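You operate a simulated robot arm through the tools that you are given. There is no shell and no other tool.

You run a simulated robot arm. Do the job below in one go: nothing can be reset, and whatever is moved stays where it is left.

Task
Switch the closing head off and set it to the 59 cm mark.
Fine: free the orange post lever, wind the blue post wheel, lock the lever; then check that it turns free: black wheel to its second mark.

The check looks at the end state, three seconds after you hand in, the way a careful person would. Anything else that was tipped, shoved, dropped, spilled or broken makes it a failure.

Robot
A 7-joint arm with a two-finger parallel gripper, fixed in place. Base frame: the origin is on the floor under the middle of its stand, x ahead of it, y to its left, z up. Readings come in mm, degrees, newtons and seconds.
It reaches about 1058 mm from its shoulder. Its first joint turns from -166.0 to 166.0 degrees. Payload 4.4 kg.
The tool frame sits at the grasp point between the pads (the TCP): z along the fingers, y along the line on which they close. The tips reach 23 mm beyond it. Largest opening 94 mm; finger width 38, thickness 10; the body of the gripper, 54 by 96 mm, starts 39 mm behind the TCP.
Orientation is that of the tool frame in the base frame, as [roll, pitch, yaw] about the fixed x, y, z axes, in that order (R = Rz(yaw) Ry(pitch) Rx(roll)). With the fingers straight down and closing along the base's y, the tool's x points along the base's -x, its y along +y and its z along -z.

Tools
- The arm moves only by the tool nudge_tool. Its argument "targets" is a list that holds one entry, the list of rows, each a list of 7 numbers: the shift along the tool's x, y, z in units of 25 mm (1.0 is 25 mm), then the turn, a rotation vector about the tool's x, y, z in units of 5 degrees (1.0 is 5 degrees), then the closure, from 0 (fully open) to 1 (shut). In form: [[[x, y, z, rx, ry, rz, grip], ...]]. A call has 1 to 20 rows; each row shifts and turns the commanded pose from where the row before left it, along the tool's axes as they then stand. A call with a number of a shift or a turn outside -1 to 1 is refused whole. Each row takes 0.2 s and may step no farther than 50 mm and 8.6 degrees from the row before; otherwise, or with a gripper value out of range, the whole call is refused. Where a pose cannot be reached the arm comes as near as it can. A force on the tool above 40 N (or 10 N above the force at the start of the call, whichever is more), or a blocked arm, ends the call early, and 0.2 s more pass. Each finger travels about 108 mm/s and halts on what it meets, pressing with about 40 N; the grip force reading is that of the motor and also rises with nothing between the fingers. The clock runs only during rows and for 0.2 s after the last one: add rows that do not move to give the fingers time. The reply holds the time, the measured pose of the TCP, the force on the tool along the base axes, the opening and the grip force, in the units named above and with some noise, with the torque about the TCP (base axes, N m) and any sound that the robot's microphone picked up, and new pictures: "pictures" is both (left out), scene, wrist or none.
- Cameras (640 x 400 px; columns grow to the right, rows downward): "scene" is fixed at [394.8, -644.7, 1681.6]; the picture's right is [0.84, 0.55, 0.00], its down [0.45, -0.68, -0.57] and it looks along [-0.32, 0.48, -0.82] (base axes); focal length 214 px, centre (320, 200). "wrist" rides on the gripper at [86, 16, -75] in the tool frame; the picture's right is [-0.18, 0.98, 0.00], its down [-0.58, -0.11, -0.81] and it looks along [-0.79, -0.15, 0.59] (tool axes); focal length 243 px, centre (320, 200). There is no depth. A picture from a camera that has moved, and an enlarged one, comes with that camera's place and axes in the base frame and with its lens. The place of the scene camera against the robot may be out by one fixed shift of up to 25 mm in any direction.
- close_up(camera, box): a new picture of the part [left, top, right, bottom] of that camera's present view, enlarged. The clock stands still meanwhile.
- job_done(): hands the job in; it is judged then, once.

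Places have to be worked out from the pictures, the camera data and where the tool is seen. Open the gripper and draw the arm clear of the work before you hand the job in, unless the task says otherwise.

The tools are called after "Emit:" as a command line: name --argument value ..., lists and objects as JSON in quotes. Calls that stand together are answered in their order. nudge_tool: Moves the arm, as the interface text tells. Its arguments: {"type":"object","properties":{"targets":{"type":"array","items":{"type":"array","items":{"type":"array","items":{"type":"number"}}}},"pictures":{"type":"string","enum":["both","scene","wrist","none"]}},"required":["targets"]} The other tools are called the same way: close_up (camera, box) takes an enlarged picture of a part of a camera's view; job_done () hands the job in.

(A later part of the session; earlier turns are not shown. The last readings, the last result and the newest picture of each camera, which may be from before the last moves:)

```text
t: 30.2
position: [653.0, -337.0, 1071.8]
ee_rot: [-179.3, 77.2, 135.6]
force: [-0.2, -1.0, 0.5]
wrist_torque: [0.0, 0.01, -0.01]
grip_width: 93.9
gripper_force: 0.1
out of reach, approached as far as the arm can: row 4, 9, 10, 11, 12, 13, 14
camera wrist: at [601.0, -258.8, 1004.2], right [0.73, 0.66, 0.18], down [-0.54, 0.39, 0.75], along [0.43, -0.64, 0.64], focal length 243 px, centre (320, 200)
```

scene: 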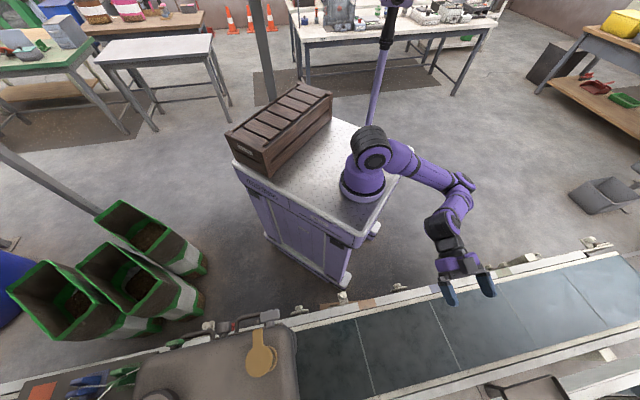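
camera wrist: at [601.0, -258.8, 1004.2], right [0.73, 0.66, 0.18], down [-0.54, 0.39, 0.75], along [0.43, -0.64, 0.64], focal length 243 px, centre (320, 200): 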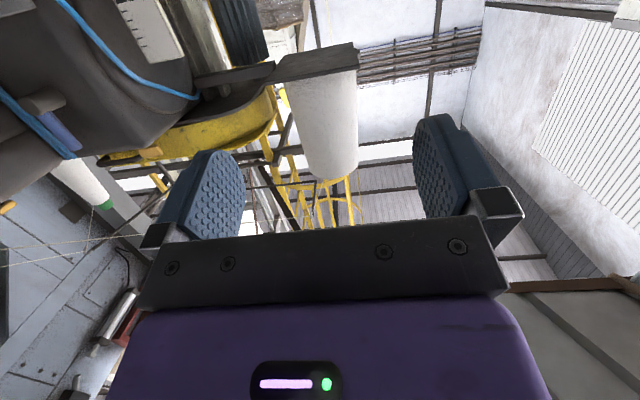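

The arm is swinging through a change of posture; I hold still for a few steps to see whether it settles on the commanded pose.

Emit:
nudge_tool --targets '[[[0, 0, 0, 0, 0, 0, 0], [0, 0, 0, 0, 0, 0, 0], [0, 0, 0, 0, 0, 0, 0], [0, 0, 0, 0, 0, 0, 0]]]'

```text
t: 31.2
position: [653.5, -335.3, 1072.9]
ee_rot: [-179.4, 77.1, 135.4]
force: [0.1, 0.3, 0.2]
wrist_torque: [0.01, -0.02, 0.01]
grip_width: 93.9
gripper_force: 0.0
camera wrist: at [600.9, -258.6, 1004.0], right [0.73, 0.66, 0.18], down [-0.54, 0.39, 0.75], along [0.43, -0.64, 0.64], focal length 243 px, centre (320, 200)
```

scene: 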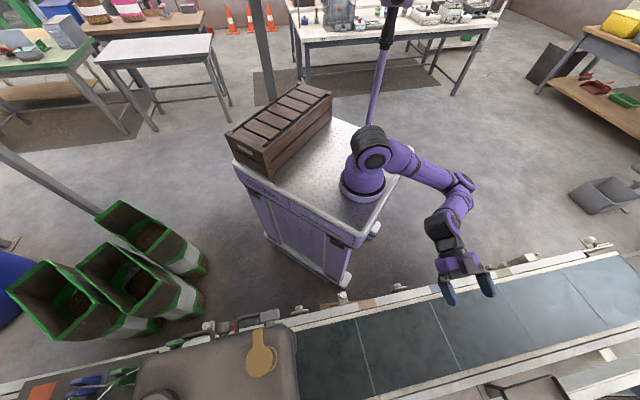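
wrist: 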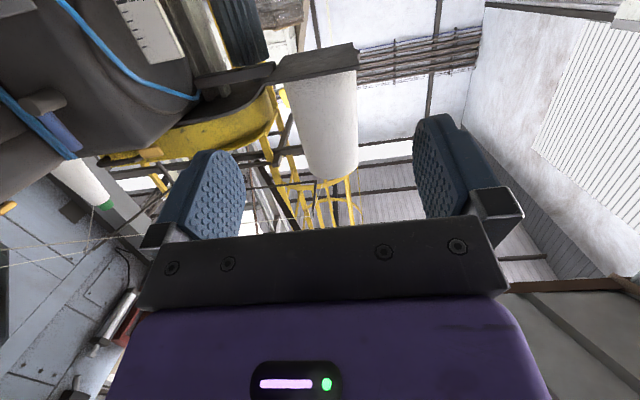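

The command re-synchronises to the measured pose each call. From here I try small, slow steps forward and down toward the lever front.

Emit:
nudge_tool --targets '[[[0.18, -0.094, 0.288, 0, 0, 0, 0], [0.18, -0.094, 0.288, 0, 0, 0, 0], [0.18, -0.094, 0.288, 0, 0, 0, 0], [0.18, -0.094, 0.288, 0, 0, 0, 0], [0.18, -0.094, 0.288, 0, 0, 0, 0], [0.18, -0.094, 0.288, 0, 0, 0, 0], [0.18, -0.094, 0.288, 0, 0, 0, 0], [0.18, -0.094, 0.288, 0, 0, 0, 0], [0.18, -0.094, 0.288, 0, 0, 0, 0], [0.18, -0.094, 0.288, 0, 0, 0, 0], [0.18, -0.094, 0.288, 0, 0, 0, 0], [0.18, -0.094, 0.288, 0, 0, 0, 0]]]'

```text
t: 33.8
position: [717.1, -374.7, 1068.1]
ee_rot: [-179.7, 77.6, 135.4]
force: [0.8, -0.1, 0.5]
wrist_torque: [-0.01, -0.01, -0.04]
grip_width: 93.8
gripper_force: 0.1
out of reach, approached as far as the arm can: row 1, 2, 3, 4, 5, 6, 7, 8, 9, 10, 11, 12
camera wrist: at [664.1, -297.3, 998.3], right [0.72, 0.67, 0.18], down [-0.55, 0.39, 0.74], along [0.43, -0.63, 0.65], focal length 243 px, centre (320, 200)
```

scene: 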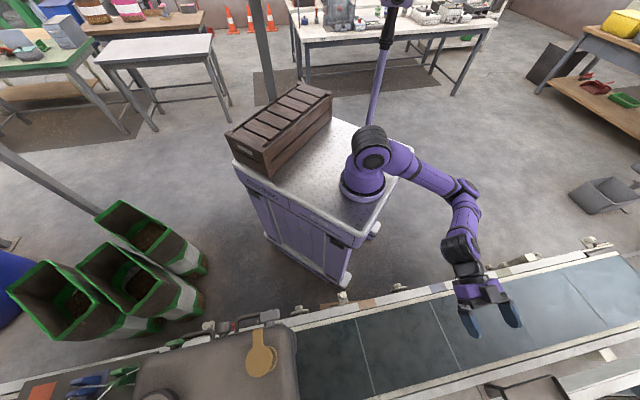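
wrist: 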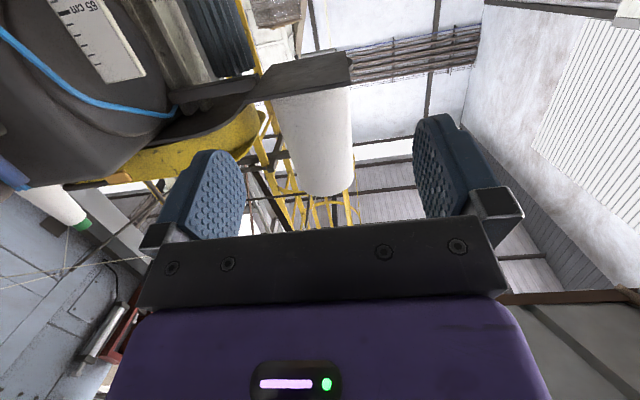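

In this sideways-elbow posture the arm cannot get lower. It behaves like an arm whose wrist cannot bend up much past the forearm line, so a moderate tilt (≈45°) with the elbow up should work instead. I go back up and un-tilt first.

Emit:
nudge_tool --targets '[[[-0.6, 0, -0.8, 0, 1, 0, 0], [-0.6, 0, -0.8, 0, 1, 0, 0], [-0.6, 0, -0.8, 0, 1, 0, 0], [-0.6, 0, -0.8, 0, 1, 0, 0], [-0.6, 0, -0.8, 0, 1, 0, 0], [-0.6, 0, -0.8, 0, 1, 0, 0], [-0.4, 0, -0.8, 0, 1, 0, 0], [-0.2, 0, -0.8, 0, 1, 0, 0], [0, 0, -0.8, 0, 1, 0, 0], [0, 0, -0.8, 0, 1, 0, 0], [0, 0, -0.8, 0, 1, 0, 0], [0, 0, -0.8, 0, 1, 0, 0]]]'

```text
t: 36.4
position: [626.2, -283.3, 1306.2]
ee_rot: [-180.0, 18.0, 135.4]
force: [0.1, 0.2, -0.3]
wrist_torque: [-0.01, 0.01, 0.01]
grip_width: 94.1
gripper_force: 0.0
camera wrist: at [562.2, -197.6, 1348.6], right [0.81, 0.58, 0.06], down [0.14, -0.29, 0.95], along [0.56, -0.76, -0.32], focal length 243 px, centre (320, 200)
```

scene: 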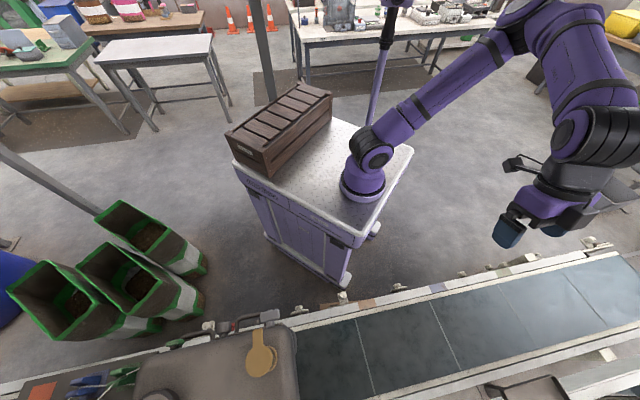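
wrist: 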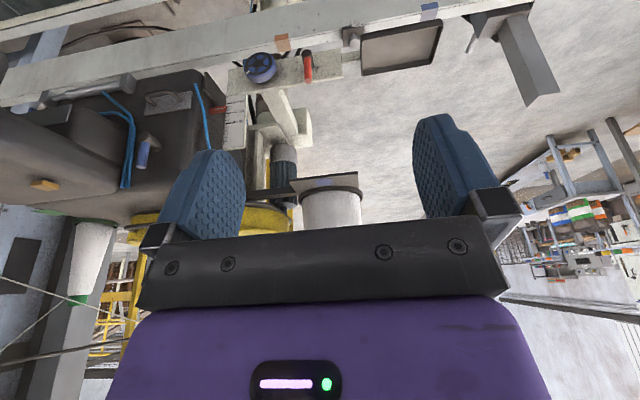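

Good: elbow-up again and a clear view of the post. I enlarge the scale, blue wheel and lever.

Emit:
close_up --camera "wrist" --box '[200, 40, 340, 128]'

Emit:
close_up --camera "wrist" --box '[210, 80, 260, 130]'

Emit:
close_up --camera "wrist" --box '[280, 40, 340, 90]'

```text
4.55 times, centred on (270, 84) of wrist
camera zoom: at [562.2, -197.6, 1348.6], right [0.81, 0.58, 0.06], down [0.14, -0.29, 0.95], along [0.56, -0.76, -0.32], focal length 1103 px, centre (547, 727)
```

zoom: 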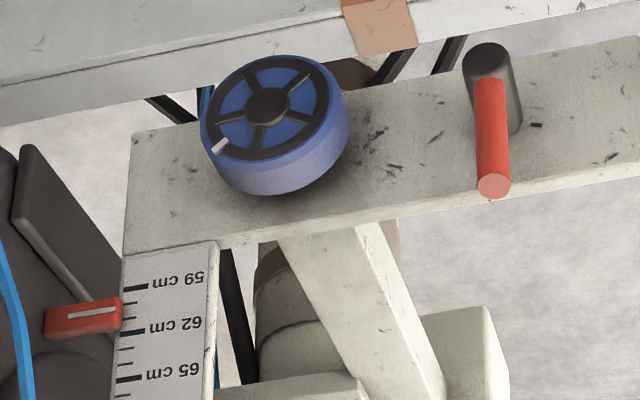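

```text
8.00 times, centred on (235, 105) of wrist
camera zoom: at [562.2, -197.6, 1348.6], right [0.81, 0.58, 0.06], down [0.14, -0.29, 0.95], along [0.56, -0.76, -0.32], focal length 1941 px, centre (1000, 960)
```

zoom: 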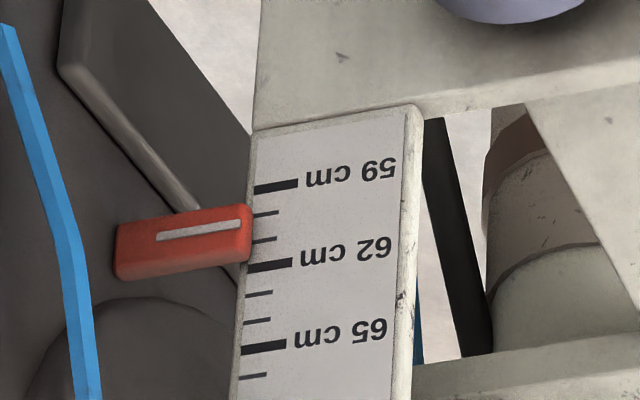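

```text
8.00 times, centred on (310, 65) of wrist
camera zoom: at [562.2, -197.6, 1348.6], right [0.81, 0.58, 0.06], down [0.14, -0.29, 0.95], along [0.56, -0.76, -0.32], focal length 1941 px, centre (400, 1280)
```

zoom: 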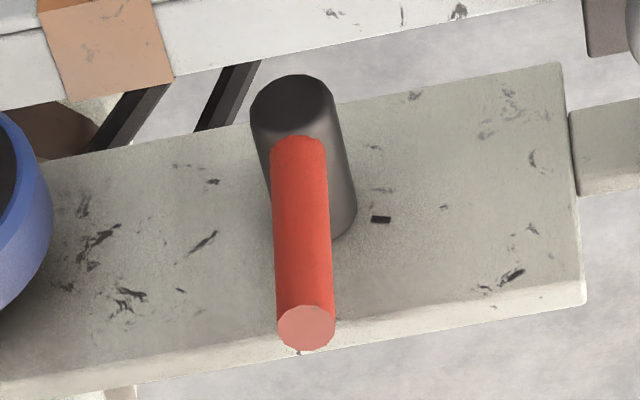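

The pointer reads roughly 60.3 (between the ticks for 60 and 61), and a small black mark beside the hub suggests the lever swings towards +u (left of the robot). Refined: hub ≈[807,−551,836], bar tip ≈[811,−556,913], wheel face ≈[725,−638,836]. I tilt to 48°, close the fingers and descend part-way towards the lever.

Emit:
nudge_tool --targets '[[[0, 0, 0, 0, -1, 0, 0.5], [0, 0, 0, 0, -1, 0, 1], [0, 0, 0, 0, -1, 0, 1], [0, 0, 0, 0, -1, 0, 1], [0, 0, 0, 0, -1, 0, 1], [0, 0, 0, 0, -1, 0, 1], [0.173, -0.176, 0.842, 0, 0, 0, 1], [0.173, -0.176, 0.842, 0, 0, 0, 1], [0.173, -0.176, 0.842, 0, 0, 0, 1], [0.173, -0.176, 0.842, 0, 0, 0, 1], [0.173, -0.176, 0.842, 0, 0, 0, 1], [0.173, -0.176, 0.842, 0, 0, 0, 1], [0.173, -0.176, 0.842, 0, 0, 0, 1], [0.173, -0.176, 0.842, 0, 0, 0, 1], [0.173, -0.176, 0.842, 0, 0, 0, 1], [0.173, -0.176, 0.842, 0, 0, 0, 1]]]'

```text
t: 39.8
position: [685.0, -405.0, 1134.1]
ee_rot: [179.9, 48.1, 135.4]
force: [0.2, 1.1, 0.8]
wrist_torque: [-0.01, 0.03, -0.04]
grip_width: 0.1
gripper_force: 39.9
camera wrist: at [616.5, -312.9, 1117.7], right [0.78, 0.61, 0.14], down [-0.23, 0.07, 0.97], along [0.59, -0.79, 0.19], focal length 243 px, centre (320, 200)
```

scene: 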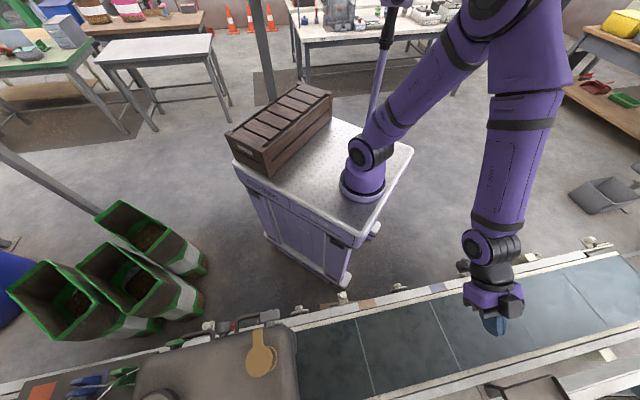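
wrist: 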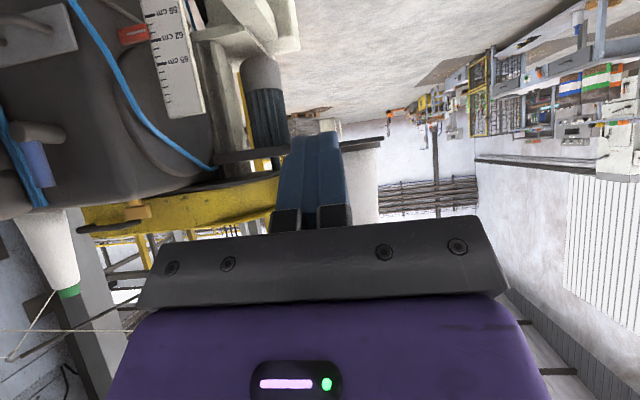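

All rows reached now. I continue down the same line to about 50 mm in front of the lever bar's tip, beside it.

Emit:
nudge_tool --targets '[[[0.173, -0.176, 0.842, 0, 0, 0, 1], [0.173, -0.176, 0.842, 0, 0, 0, 1], [0.173, -0.176, 0.842, 0, 0, 0, 1], [0.173, -0.176, 0.842, 0, 0, 0, 1], [0.173, -0.176, 0.842, 0, 0, 0, 1], [0.173, -0.176, 0.842, 0, 0, 0, 1], [0.173, -0.176, 0.842, 0, 0, 0, 1], [0.173, -0.176, 0.842, 0, 0, 0, 1], [0.173, -0.176, 0.842, 0, 0, 0, 1]]]'

```text
t: 41.8
position: [739.3, -513.6, 976.6]
ee_rot: [-180.0, 48.0, 135.4]
force: [-0.2, 0.1, -0.4]
wrist_torque: [-0.03, 0.05, -0.04]
grip_width: 0.0
gripper_force: 40.4
camera wrist: at [671.0, -421.9, 960.1], right [0.78, 0.61, 0.14], down [-0.23, 0.07, 0.97], along [0.59, -0.79, 0.19], focal length 243 px, centre (320, 200)
```

scene: 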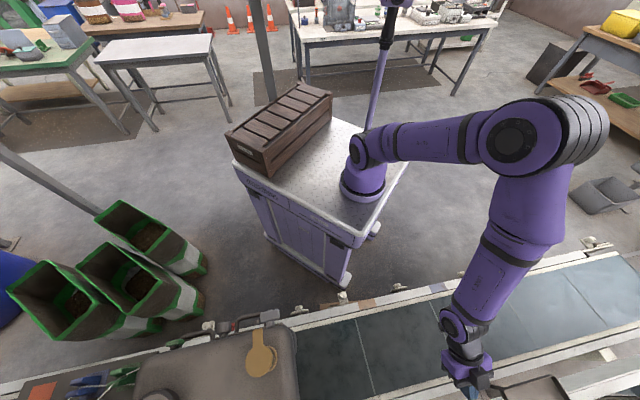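
wrist: 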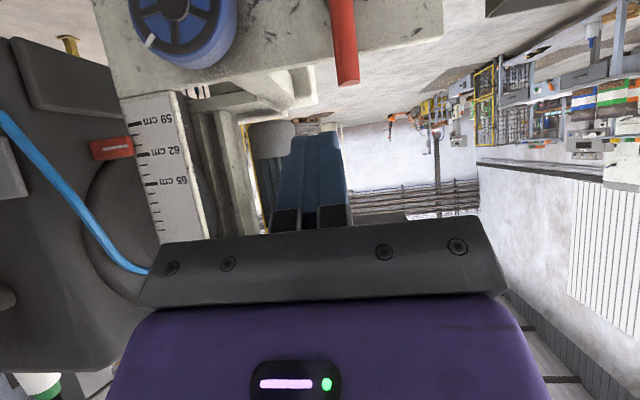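

Emit:
close_up --camera "wrist" --box '[90, 80, 230, 220]'

Emit:
close_up --camera "wrist" --box '[240, 0, 460, 140]'

Emit:
close_up --camera "wrist" --box '[90, 0, 290, 110]'

```text
2.86 times, centred on (160, 150) of wrist
camera zoom: at [671.0, -421.9, 960.1], right [0.78, 0.61, 0.14], down [-0.23, 0.07, 0.97], along [0.59, -0.79, 0.19], focal length 693 px, centre (777, 343)
```

zoom: 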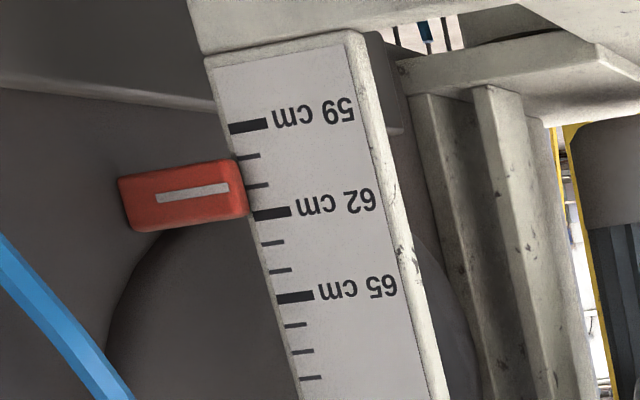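

```text
2.86 times, centred on (350, 70) of wrist
camera zoom: at [671.0, -421.9, 960.1], right [0.78, 0.61, 0.14], down [-0.23, 0.07, 0.97], along [0.59, -0.79, 0.19], focal length 693 px, centre (234, 571)
```

zoom: 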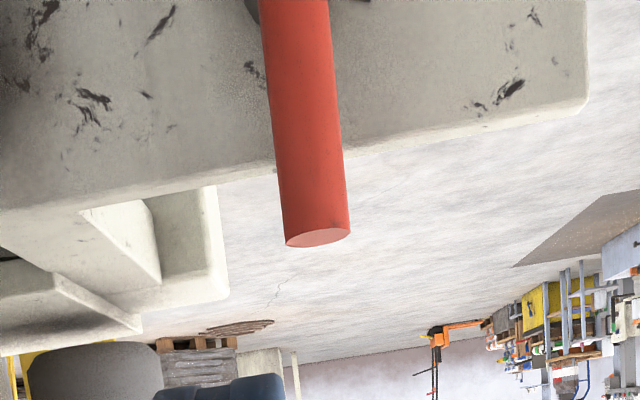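

```text
3.20 times, centred on (190, 55) of wrist
camera zoom: at [671.0, -421.9, 960.1], right [0.78, 0.61, 0.14], down [-0.23, 0.07, 0.97], along [0.59, -0.79, 0.19], focal length 776 px, centre (736, 664)
```

zoom: 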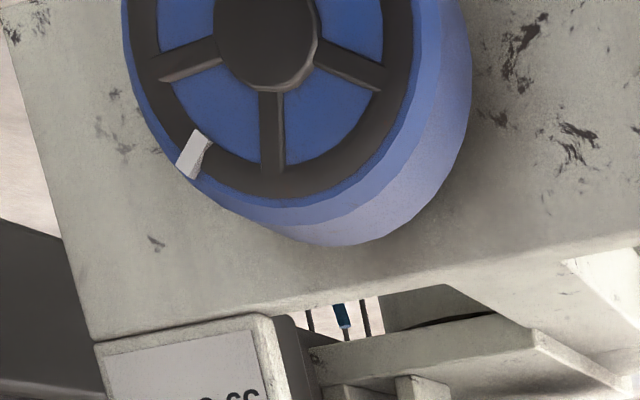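

The view is excellent: pointer is very near the 61 tick (allowing for parallax), so it has to come down about 2 cm. The lever bar is vertical at u≈173 (radius ~9 mm). I place the closed fingers just beside its −u side, at bar depth.

Emit:
nudge_tool --targets '[[[0, -0.45, 0, 0, 0, 0, 1], [0.049, 0, 0.619, 0, 0, 0, 1], [0.049, 0, 0.619, 0, 0, 0, 1], [0.049, 0, 0.619, 0, 0, 0, 1], [0.049, 0, 0.619, 0, 0, 0, 1], [0.049, 0, 0.619, 0, 0, 0, 1], [0.049, 0, 0.619, 0, 0, 0, 1]]]'

```text
t: 43.4
position: [778.6, -567.1, 910.4]
ee_rot: [180.0, 48.0, 135.4]
force: [-0.8, 0.4, 0.1]
wrist_torque: [0.01, 0.01, 0.0]
grip_width: 0.0
gripper_force: 40.1
camera wrist: at [709.0, -475.0, 895.0], right [0.78, 0.61, 0.14], down [-0.23, 0.07, 0.97], along [0.59, -0.79, 0.19], focal length 243 px, centre (320, 200)
```

scene: 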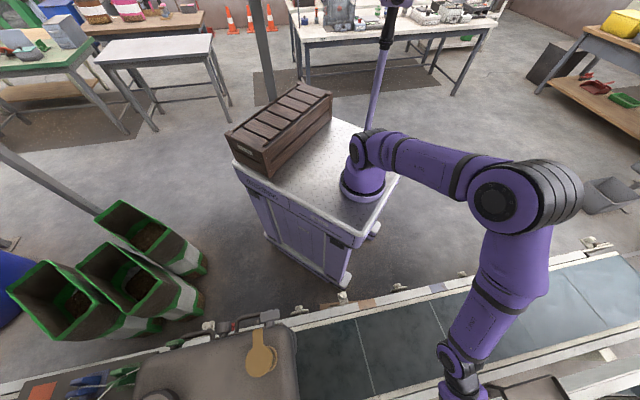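
wrist: 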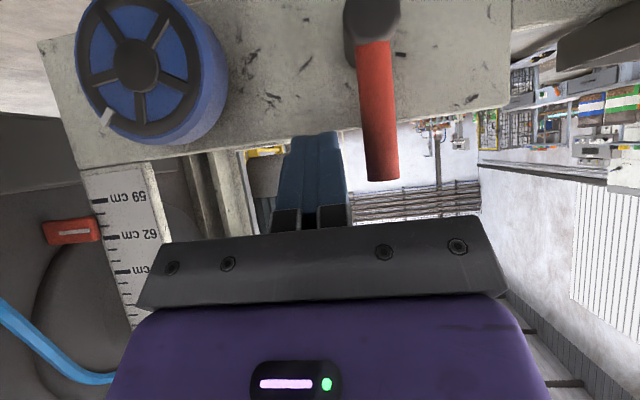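

Emit:
close_up --camera "wrist" --box '[280, 0, 440, 200]'

Emit:
close_up --camera "wrist" --box '[30, 160, 180, 280]'

```text
2.00 times, centred on (360, 100) of wrist
camera zoom: at [709.0, -475.0, 895.0], right [0.78, 0.61, 0.14], down [-0.23, 0.07, 0.97], along [0.59, -0.79, 0.19], focal length 485 px, centre (240, 400)
```

zoom: 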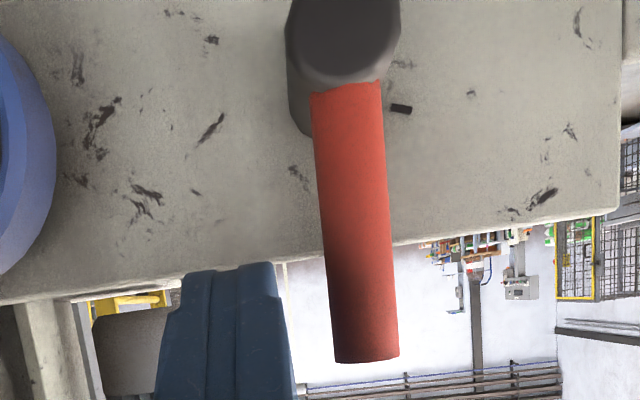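

```text
3.33 times, centred on (105, 220) of wrist
camera zoom: at [709.0, -475.0, 895.0], right [0.78, 0.61, 0.14], down [-0.23, 0.07, 0.97], along [0.59, -0.79, 0.19], focal length 809 px, centre (1037, 133)
```

zoom: 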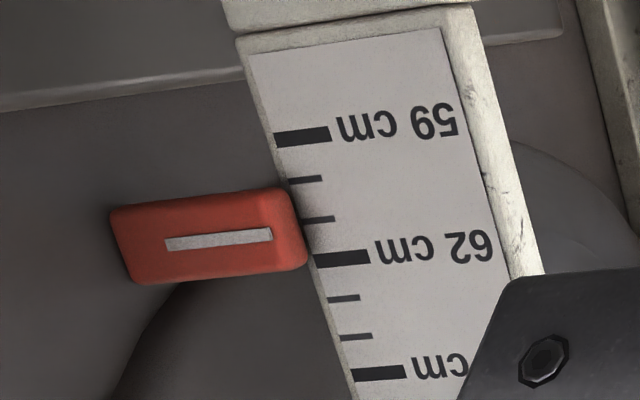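

The black mark on the plate lies on the hub's +u side, 90° from the bar's present upright position, so I push the bar toward +u along its arc, first ~30° in small steps, watching the force.

Emit:
nudge_tool --targets '[[[0.06, 0.24, 0.054, 0, 0, 0, 1], [0.06, 0.24, 0.054, 0, 0, 0, 1], [-0.004, 0.193, -0.004, 0, 0, 0, 1], [-0.004, 0.193, -0.004, 0, 0, 0, 1], [-0.004, 0.193, -0.004, 0, 0, 0, 1], [0.034, 0.19, 0.03, 0, 0, 0, 1], [0.034, 0.19, 0.03, 0, 0, 0, 1], [0.034, 0.19, 0.03, 0, 0, 0, 1]]]' --pictures "wrist"

```text
t: 45.2
position: [806.0, -536.8, 902.6]
ee_rot: [-180.0, 48.0, 135.4]
force: [-0.2, -0.6, 0.1]
wrist_torque: [0.03, 0.04, -0.05]
grip_width: 0.0
gripper_force: 39.7
camera wrist: at [737.4, -445.2, 886.6], right [0.78, 0.61, 0.14], down [-0.23, 0.07, 0.97], along [0.59, -0.79, 0.19], focal length 243 px, centre (320, 200)
```

wrist: 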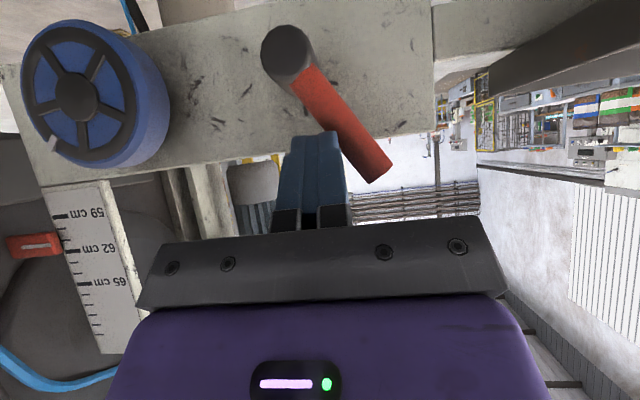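

The bar has followed ~30° towards the mark with almost no force. I continue along the arc towards 90°.

Emit:
nudge_tool --targets '[[[0.068, 0.17, 0.062, 0, 0, 0, 1], [0.068, 0.17, 0.062, 0, 0, 0, 1], [0.068, 0.17, 0.062, 0, 0, 0, 1], [0.1, 0.14, 0.09, 0, 0, 0, 1], [0.1, 0.14, 0.09, 0, 0, 0, 1], [0.1, 0.14, 0.09, 0, 0, 0, 1], [0.123, 0.101, 0.111, 0, 0, 0, 1], [0.123, 0.101, 0.111, 0, 0, 0, 1], [0.123, 0.101, 0.111, 0, 0, 0, 1]]]' --pictures "wrist"

```text
t: 47.1
position: [823.9, -520.7, 880.6]
ee_rot: [180.0, 48.4, 135.1]
force: [-21.8, 13.6, 22.9]
wrist_torque: [0.17, 0.09, 0.15]
grip_width: 0.2
gripper_force: 40.1
stopped in row 9: the force on the tool passed its limit at 46 N (the readings are from after the stop); the commanded pose is now the measured one
camera wrist: at [755.9, -427.1, 864.8], right [0.78, 0.61, 0.14], down [-0.23, 0.08, 0.97], along [0.58, -0.79, 0.2], focal length 243 px, centre (320, 200)
```

wrist: 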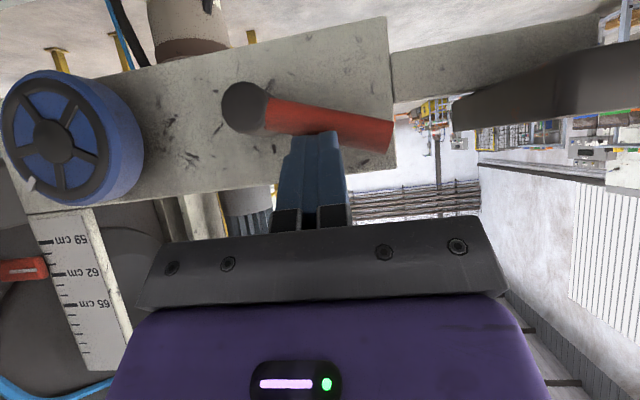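

The force limit stopped me with the bar near 70°. I lift the fingers slightly off and look closely at where the bar stands relative to the mark.

Emit:
nudge_tool --targets '[[[-0.15, -0.1, -0.25, 0, 0, 0, 1], [-0.15, -0.1, -0.25, 0, 0, 0, 1]]]' --pictures "wrist"

Emit:
close_up --camera "wrist" --box '[200, 50, 420, 190]'

```text
t: 47.7
position: [820.9, -520.4, 892.0]
ee_rot: [180.0, 48.2, 135.3]
force: [0.1, 0.7, 0.2]
wrist_torque: [-0.01, 0.03, -0.01]
grip_width: 0.1
gripper_force: 40.0
camera wrist: at [752.3, -428.5, 877.0], right [0.78, 0.61, 0.14], down [-0.23, 0.07, 0.97], along [0.58, -0.79, 0.2], focal length 243 px, centre (320, 200)
```

wrist: 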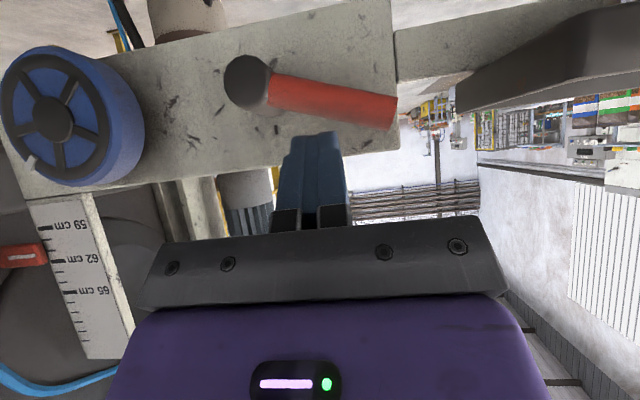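

```text
2.86 times, centred on (310, 120) of wrist
camera zoom: at [752.3, -428.5, 877.0], right [0.78, 0.61, 0.14], down [-0.23, 0.07, 0.97], along [0.58, -0.79, 0.2], focal length 693 px, centre (349, 429)
```

zoom: 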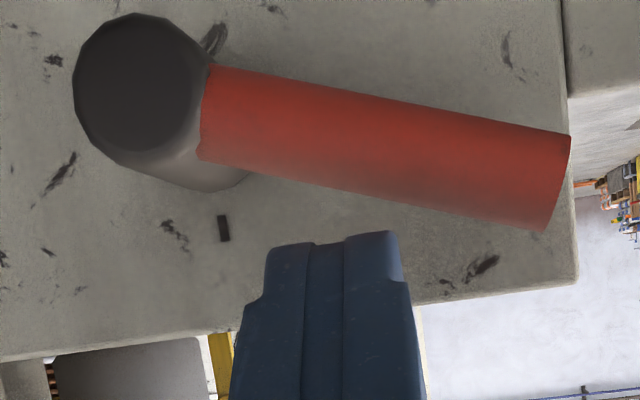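

The bar now points at about 70° right over the second mark (the upright mark at its old position is now uncovered), and it hit its stop there: the lever is free. Next I back off and go to the blue wheel (centre u≈55, z≈838), opening the fingers on the way.

Emit:
nudge_tool --targets '[[[0.249, 0, -0.835, 0, 0, 0, 1], [0.249, 0, -0.835, 0, 0, 0, 1], [0.249, 0, -0.835, 0, 0, 0, 1], [0.066, -0.755, 0.125, 0, 0, 0, 0.6], [0.066, -0.755, 0.125, 0, 0, 0, 0.2], [0.066, -0.755, 0.125, 0, 0, 0, 0], [0.066, -0.755, 0.125, 0, 0, 0, 0], [0.066, -0.755, 0.125, 0, 0, 0, 0], [0.066, -0.755, 0.125, 0, 0, 0, 0], [0.066, -0.755, 0.125, 0, 0, 0, 0], [0.066, -0.755, 0.125, 0, 0, 0, 0]]]'

Emit:
close_up --camera "wrist" --box '[200, 0, 460, 160]'

```text
t: 50.1
position: [678.0, -593.8, 894.6]
ee_rot: [-179.7, 48.2, 135.2]
force: [0.8, -0.2, -0.9]
wrist_torque: [-0.01, 0.03, -0.03]
grip_width: 94.1
gripper_force: 0.2
camera wrist: at [609.8, -501.3, 877.6], right [0.78, 0.61, 0.14], down [-0.23, 0.08, 0.97], along [0.58, -0.79, 0.2], focal length 243 px, centre (320, 200)
```

scene: 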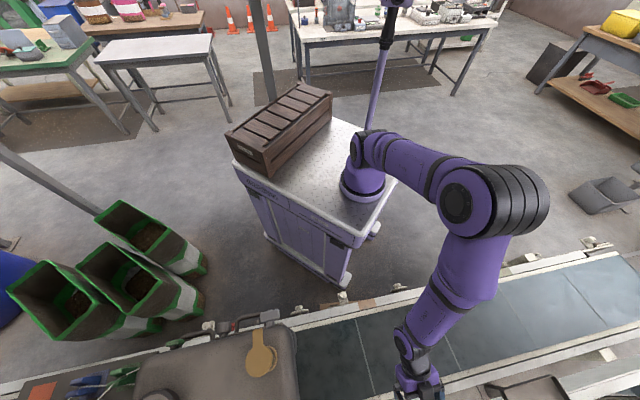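
wrist: 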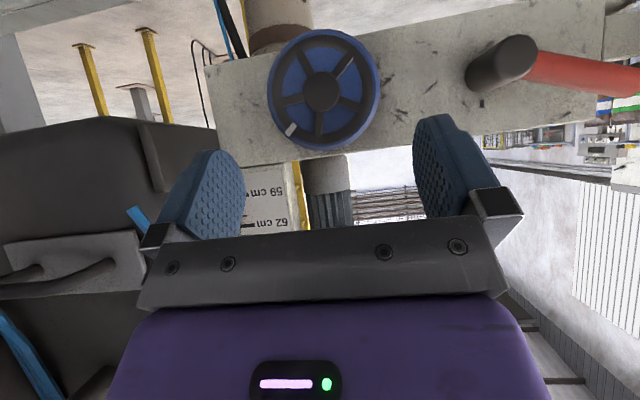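

```text
2.46 times, centred on (330, 80) of wrist
camera zoom: at [609.8, -501.3, 877.6], right [0.78, 0.61, 0.14], down [-0.23, 0.08, 0.97], along [0.58, -0.79, 0.2], focal length 597 px, centre (295, 495)
```

zoom: 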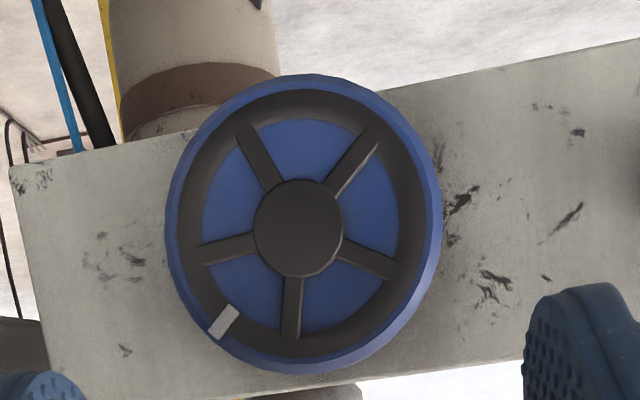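

The wheel is centred between the open fingers: centre ≈[725,−638,838], diameter ≈76 mm. I move in along the tool axis so the pads straddle its rim, then look.

Emit:
nudge_tool --targets '[[[0, 0.0144, 0.651, 0, 0, 0, 0], [0, 0.0144, 0.651, 0, 0, 0, 0], [0, 0.0144, 0.651, 0, 0, 0, 0], [0, 0.0144, 0.651, 0, 0, 0, 0], [0, 0.0144, 0.651, 0, 0, 0, 0]]]' --pictures "wrist"

Emit:
close_up --camera "wrist" --box '[160, 60, 480, 230]'

```text
t: 51.3
position: [721.5, -635.0, 840.3]
ee_rot: [180.0, 48.4, 135.2]
force: [-0.5, -0.5, 0.3]
wrist_torque: [0.0, 0.04, -0.02]
grip_width: 93.9
gripper_force: 0.1
camera wrist: at [653.6, -542.1, 824.1], right [0.78, 0.61, 0.14], down [-0.23, 0.07, 0.97], along [0.58, -0.79, 0.2], focal length 243 px, centre (320, 200)
```

wrist: 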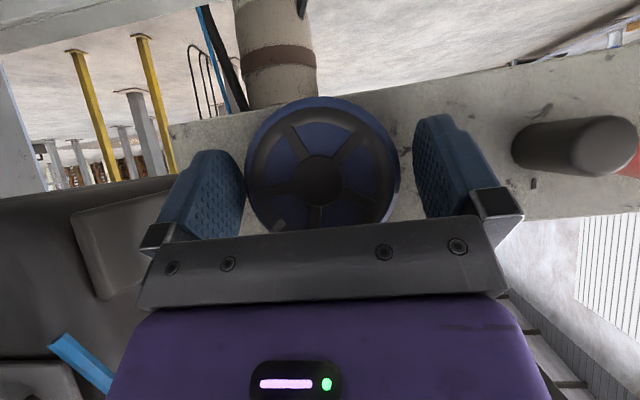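

```text
2.00 times, centred on (320, 145) of wrist
camera zoom: at [653.6, -542.1, 824.1], right [0.78, 0.61, 0.14], down [-0.23, 0.07, 0.97], along [0.58, -0.79, 0.2], focal length 485 px, centre (320, 310)
```

zoom: 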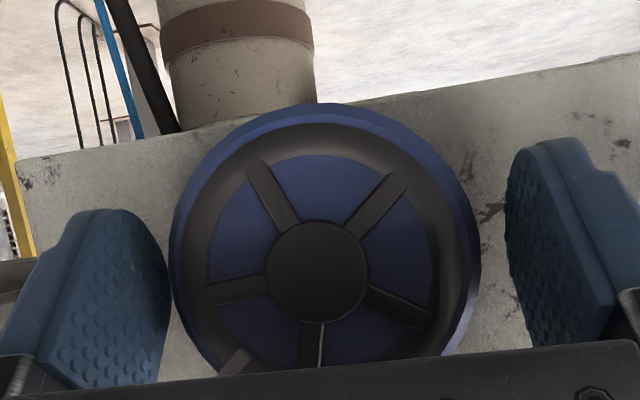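

The pads straddle the rim with similar gaps. I close on the wheel and check the grip width.

Emit:
nudge_tool --targets '[[[0, 0, 0, 0, 0, 0, 0.3], [0, 0, 0, 0, 0, 0, 1], [0, 0, 0, 0, 0, 0, 1]]]' --pictures "wrist"

```text
t: 52.1
position: [721.0, -635.2, 839.0]
ee_rot: [-179.9, 48.3, 135.1]
force: [-2.5, -10.6, -2.6]
wrist_torque: [0.12, 0.07, -0.55]
grip_width: 79.5
gripper_force: 45.0
camera wrist: at [652.9, -543.1, 823.9], right [0.78, 0.61, 0.14], down [-0.23, 0.08, 0.97], along [0.58, -0.79, 0.2], focal length 243 px, centre (320, 200)
```

wrist: 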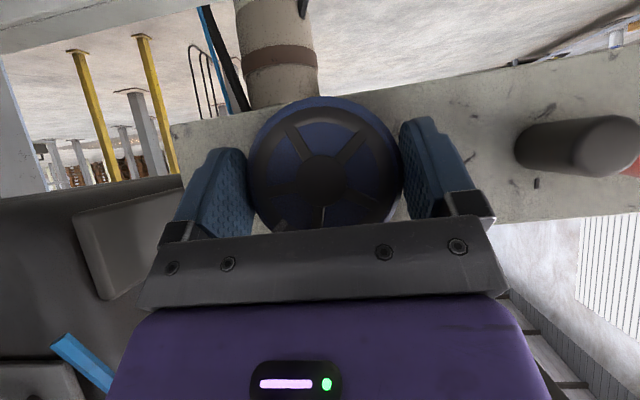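

Grip holds at 79.5 mm. I turn the tool about the wheel's axis by 18° (top towards +u) as a first test and watch the forces and the pointer.

Emit:
nudge_tool --targets '[[[0, 0, 0, 0.399, 0, -0.448, 1], [0, 0, 0, 0.798, 0, -0.896, 1], [0, 0, 0, 0.798, 0, -0.896, 1], [0, 0, 0, 0.399, 0, -0.448, 1]]]'

```text
t: 53.1
position: [721.2, -636.2, 840.5]
ee_rot: [-153.9, 45.2, 154.3]
force: [-6.4, -19.8, -6.4]
wrist_torque: [-0.4, -0.4, -0.14]
grip_width: 79.4
gripper_force: 45.1
camera wrist: at [649.1, -547.0, 819.8], right [0.78, 0.61, -0.17], down [-0.01, 0.29, 0.96], along [0.63, -0.74, 0.23], focal length 243 px, centre (320, 200)
```

scene: 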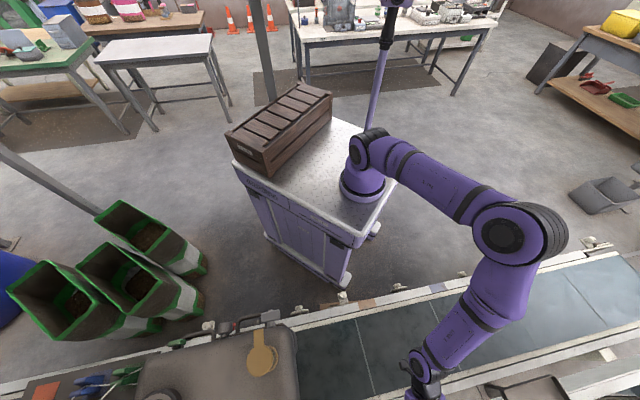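
wrist: 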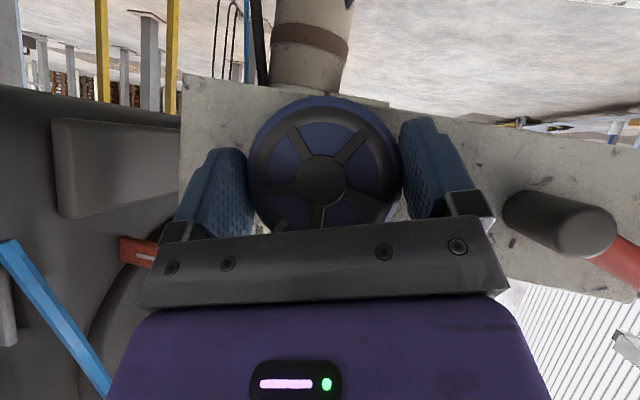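

The wheel turns with the gripper; the side force (≈19 N towards −u) shows my turning centre is about a millimetre off, so I shift it slightly that way and carry on turning to about 54°.

Emit:
nudge_tool --targets '[[[0.012, -0.04, 0.02, 0, 0, 0, 1], [0, 0, 0, 0.798, 0, -0.896, 1], [0, 0, 0, 0.798, 0, -0.896, 1], [0, 0, 0, 0.798, 0, -0.896, 1], [0, 0, 0, 0.798, 0, -0.896, 1], [0, 0, 0, 0.798, 0, -0.896, 1], [0, 0, 0, 0.798, 0, -0.896, 1]]]'

Emit:
close_up --camera "wrist" --box '[0, 60, 320, 260]'

```text
t: 54.7
position: [720.0, -634.9, 839.6]
ee_rot: [-115.9, 25.9, 177.4]
force: [-1.0, -15.6, 6.9]
wrist_torque: [0.73, -1.25, -0.02]
grip_width: 79.7
gripper_force: 44.7
camera wrist: at [638.7, -556.2, 816.4], right [0.57, 0.4, -0.71], down [0.36, 0.66, 0.66], along [0.74, -0.63, 0.24], focal length 243 px, centre (320, 200)
```

scene: 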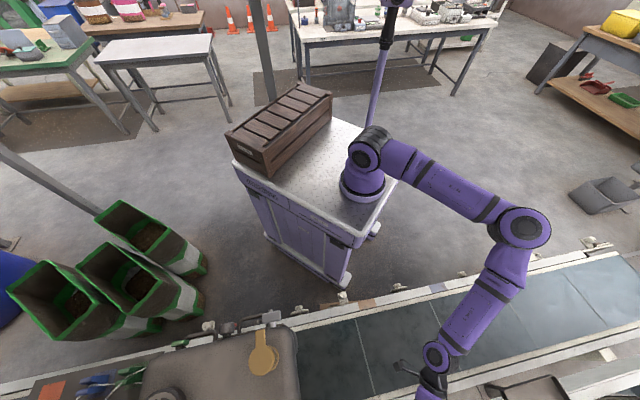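
wrist: 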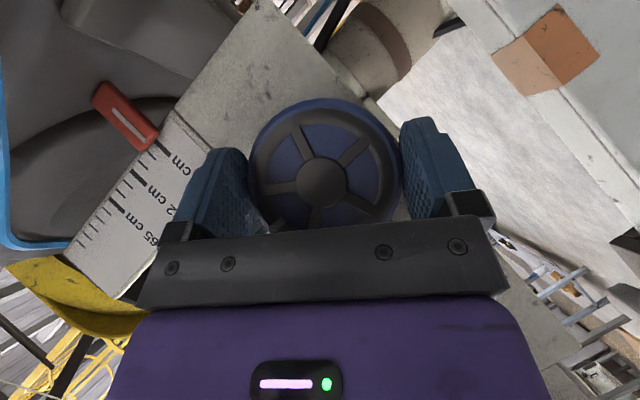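

```text
2.00 times, centred on (160, 160) of wrist
camera zoom: at [638.7, -556.2, 816.4], right [0.57, 0.4, -0.71], down [0.36, 0.66, 0.66], along [0.74, -0.63, 0.24], focal length 485 px, centre (640, 280)
```

zoom: 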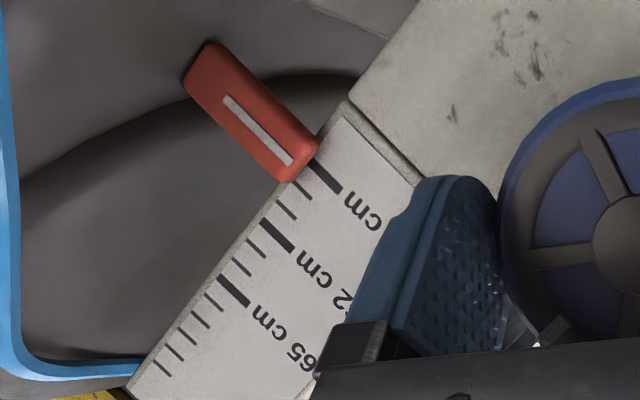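

The pointer moved from about 61 to near 59 with only 54° of wheel turn. I zoom in on the scale for an accurate reading before doing more.

Emit:
close_up --camera "wrist" --box '[80, 80, 200, 180]'

Emit:
close_up --camera "scene" --box '[0, 280, 320, 400]'

```text
4.00 times, centred on (140, 130) of wrist
camera zoom: at [638.7, -556.2, 816.4], right [0.57, 0.4, -0.71], down [0.36, 0.66, 0.66], along [0.74, -0.63, 0.24], focal length 970 px, centre (1040, 480)
```

zoom: 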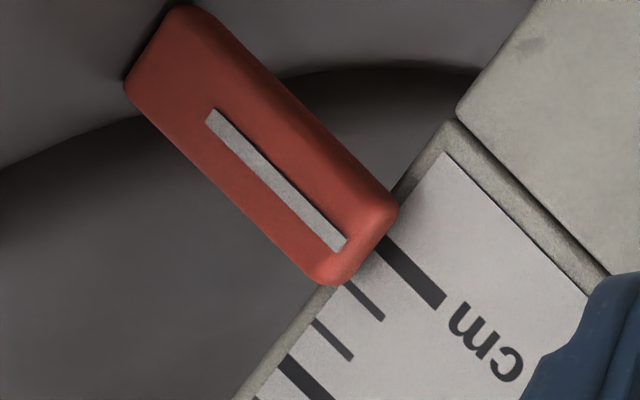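

```text
2.00 times, centred on (160, 340) of scene
camera zoom: at [394.8, -644.7, 1681.6], right [0.84, 0.55, 0.0], down [0.45, -0.68, -0.57], along [-0.32, 0.48, -0.82], focal length 429 px, centre (640, -80)
```

zoom: 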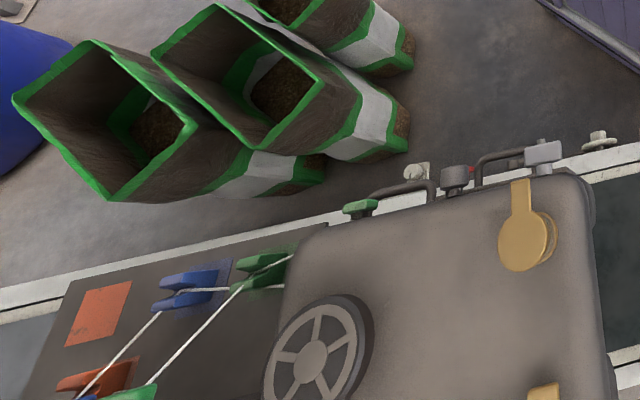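

Correcting for parallax (pointer ~9 mm in front of the scale; z of 59 ≈909 mm), I get a true reading of about 59.0. I release the wheel and back away along the tool axis to check it holds.

Emit:
nudge_tool --targets '[[[0, 0, 0, 0, 0, 0, 0.5], [0, 0, 0, 0, 0, 0, 0], [0, 0, 0, 0, 0, 0, 0]]]' --pictures "wrist"

Emit:
close_up --camera "wrist" --box '[80, 80, 200, 180]'

```text
t: 55.5
position: [721.2, -633.7, 839.9]
ee_rot: [-115.8, 26.0, 177.5]
force: [-1.6, 0.4, 0.2]
wrist_torque: [0.01, 0.02, 0.0]
grip_width: 94.1
gripper_force: 0.0
camera wrist: at [639.5, -555.5, 816.5], right [0.57, 0.4, -0.71], down [0.36, 0.66, 0.66], along [0.74, -0.63, 0.24], focal length 243 px, centre (320, 200)
```

wrist: 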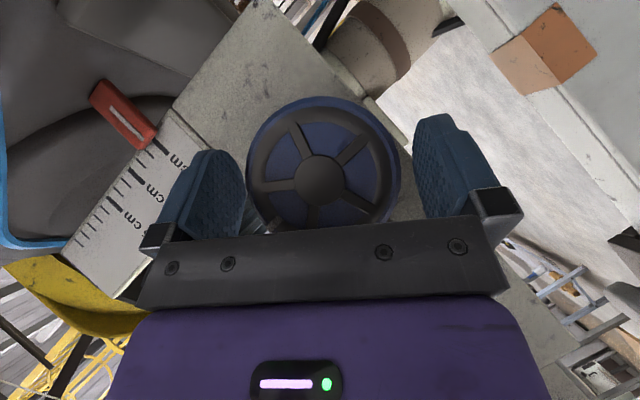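

```text
4.00 times, centred on (140, 130) of wrist
camera zoom: at [639.5, -555.5, 816.5], right [0.57, 0.4, -0.71], down [0.36, 0.66, 0.66], along [0.74, -0.63, 0.24], focal length 970 px, centre (1040, 480)
```

zoom: 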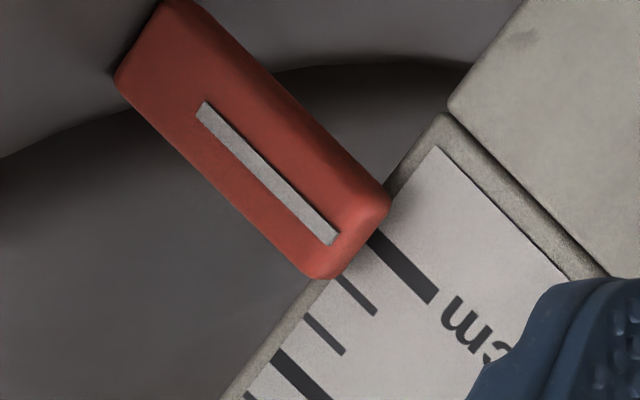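

The reading is unchanged after releasing. I withdraw along the tool axis and rotate the tool back upright.

Emit:
nudge_tool --targets '[[[0, 0, -0.65, 0, 0, 0, 0], [0, 0, -0.65, 0, 0, 0, 0], [0, 0, -0.65, 0, 0, 0, 0], [0, 0, -0.65, 0, 0, 0, 0], [0, 0, -0.65, 0, 0, 0, 0], [0, 0, 0, -0.798, 0, 0.896, 0], [0, 0, 0, -0.798, 0, 0.896, 0], [0, 0, 0, -0.798, 0, 0.896, 0], [0, 0, 0, -0.798, 0, 0.896, 0], [0, 0, 0, -0.798, 0, 0.896, 0], [0, 0, 0, -0.798, 0, 0.896, 0], [0, 0, 0, -0.798, 0, 0.896, 0], [0, 0, 0, -0.798, 0, 0.896, 0], [0, 0, 0, -0.798, 0, 0.896, 0]]]'

Emit:
close_up --camera "wrist" --box '[40, 80, 280, 240]'

```text
t: 58.5
position: [711.0, -560.4, 872.6]
ee_rot: [180.0, 48.4, 135.2]
force: [0.2, 0.3, 0.3]
wrist_torque: [0.0, 0.01, -0.05]
grip_width: 94.1
gripper_force: 0.1
camera wrist: at [641.8, -467.8, 855.7], right [0.78, 0.61, 0.14], down [-0.23, 0.07, 0.97], along [0.58, -0.79, 0.2], focal length 243 px, centre (320, 200)
```

scene: 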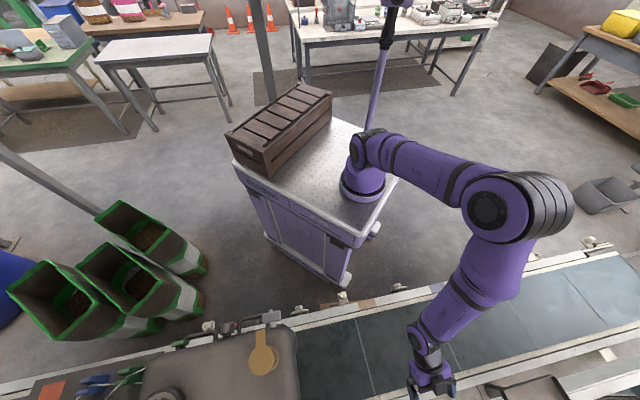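
wrist: 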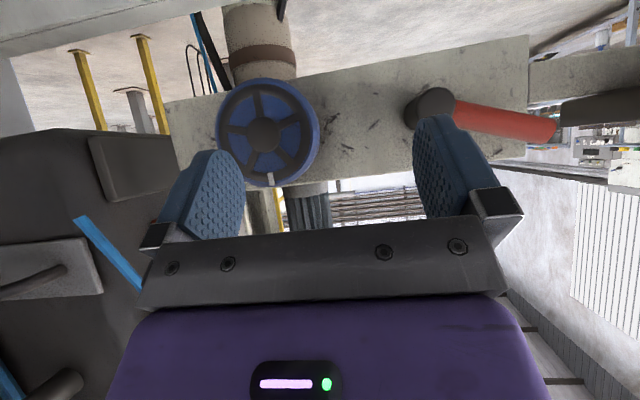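

```text
2.50 times, centred on (160, 160) of wrist
camera zoom: at [641.8, -467.8, 855.7], right [0.78, 0.61, 0.14], down [-0.23, 0.07, 0.97], along [0.58, -0.79, 0.2], focal length 606 px, centre (720, 300)
```

zoom: 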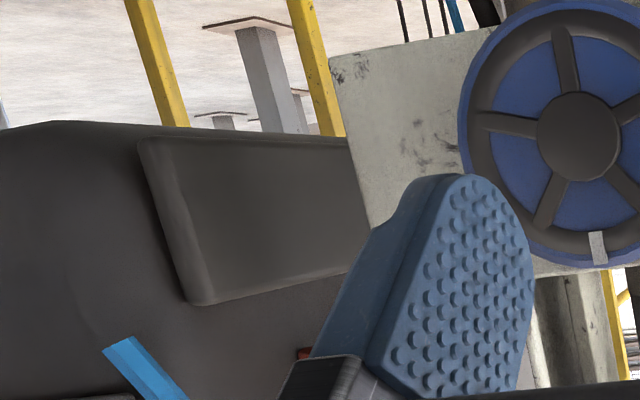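

The wheel's white mark has turned accordingly. I now move to a spot where the camera is level with the pointer, closing the fingers, to verify the 59 reading without parallax.

Emit:
nudge_tool --targets '[[[-0.43, 0.667, -0.56, 0, 0, 0, 0.4], [-0.43, 0.667, -0.56, 0, 0, 0, 1], [-0.43, 0.667, -0.56, 0, 0, 0, 1], [0, 0, 0, 0, 0, 0, 1]]]' --pictures "wrist"

Emit:
close_up --camera "wrist" --box '[60, 100, 220, 220]'

```text
t: 59.5
position: [737.4, -518.7, 922.5]
ee_rot: [-179.9, 48.4, 135.2]
force: [0.2, -1.1, 0.1]
wrist_torque: [-0.02, 0.0, -0.03]
grip_width: 0.1
gripper_force: 40.2
camera wrist: at [669.3, -426.5, 906.8], right [0.78, 0.61, 0.14], down [-0.23, 0.07, 0.97], along [0.58, -0.79, 0.2], focal length 243 px, centre (320, 200)
```

wrist: 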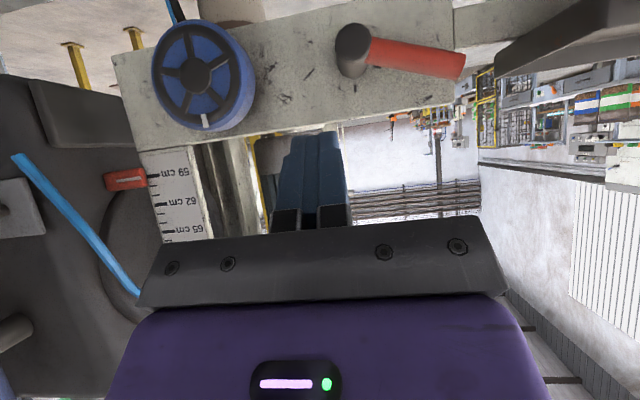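

```text
3.33 times, centred on (140, 160) of wrist
camera zoom: at [669.3, -426.5, 906.8], right [0.78, 0.61, 0.14], down [-0.23, 0.07, 0.97], along [0.58, -0.79, 0.2], focal length 809 px, centre (920, 333)
```

zoom: 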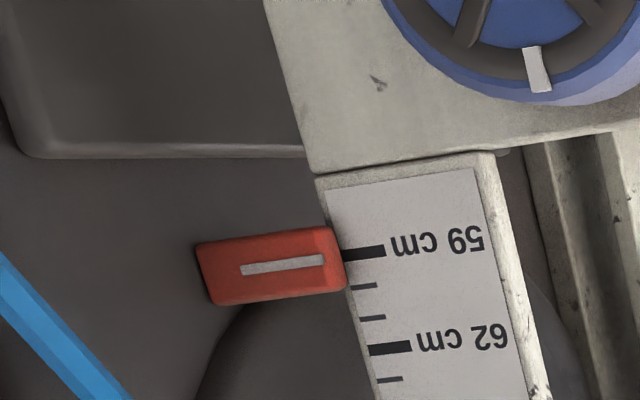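

Emit:
close_up --camera "wrist" --box '[100, 155, 180, 205]'

```text
8.00 times, centred on (140, 180) of wrist
camera zoom: at [669.3, -426.5, 906.8], right [0.78, 0.61, 0.14], down [-0.23, 0.07, 0.97], along [0.58, -0.79, 0.2], focal length 1941 px, centre (1760, 360)
```

zoom: 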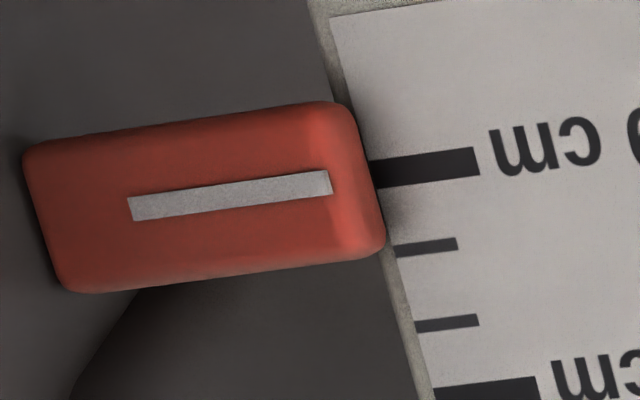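

Level view: the pointer line meets the 59 tick within about half a millimetre (59.0). Now to lock the lever: I bring the closed fingertips in under the bar (from the front, parallel to the tool axis, ~10 mm below it).

Emit:
nudge_tool --targets '[[[0.34, 0.926, 0.227, 0, 0, 0, 1], [0.34, 0.926, 0.227, 0, 0, 0, 1], [0.34, 0.926, 0.227, 0, 0, 0, 1], [0.34, 0.926, 0.227, 0, 0, 0, 1], [0, 0, 0.64, 0, 0, 0, 1], [0, 0, 0.64, 0, 0, 0, 1]]]' --pictures "wrist"

```text
t: 60.9
position: [815.3, -465.6, 862.7]
ee_rot: [-179.9, 48.3, 135.2]
force: [1.0, -0.4, -0.6]
wrist_torque: [0.0, 0.0, 0.01]
grip_width: 0.0
gripper_force: 40.0
camera wrist: at [747.1, -372.5, 846.6], right [0.78, 0.61, 0.14], down [-0.23, 0.07, 0.97], along [0.58, -0.79, 0.2], focal length 243 px, centre (320, 200)
```

wrist: 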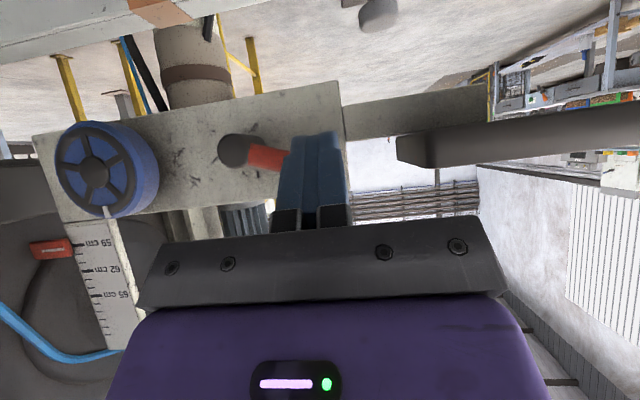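

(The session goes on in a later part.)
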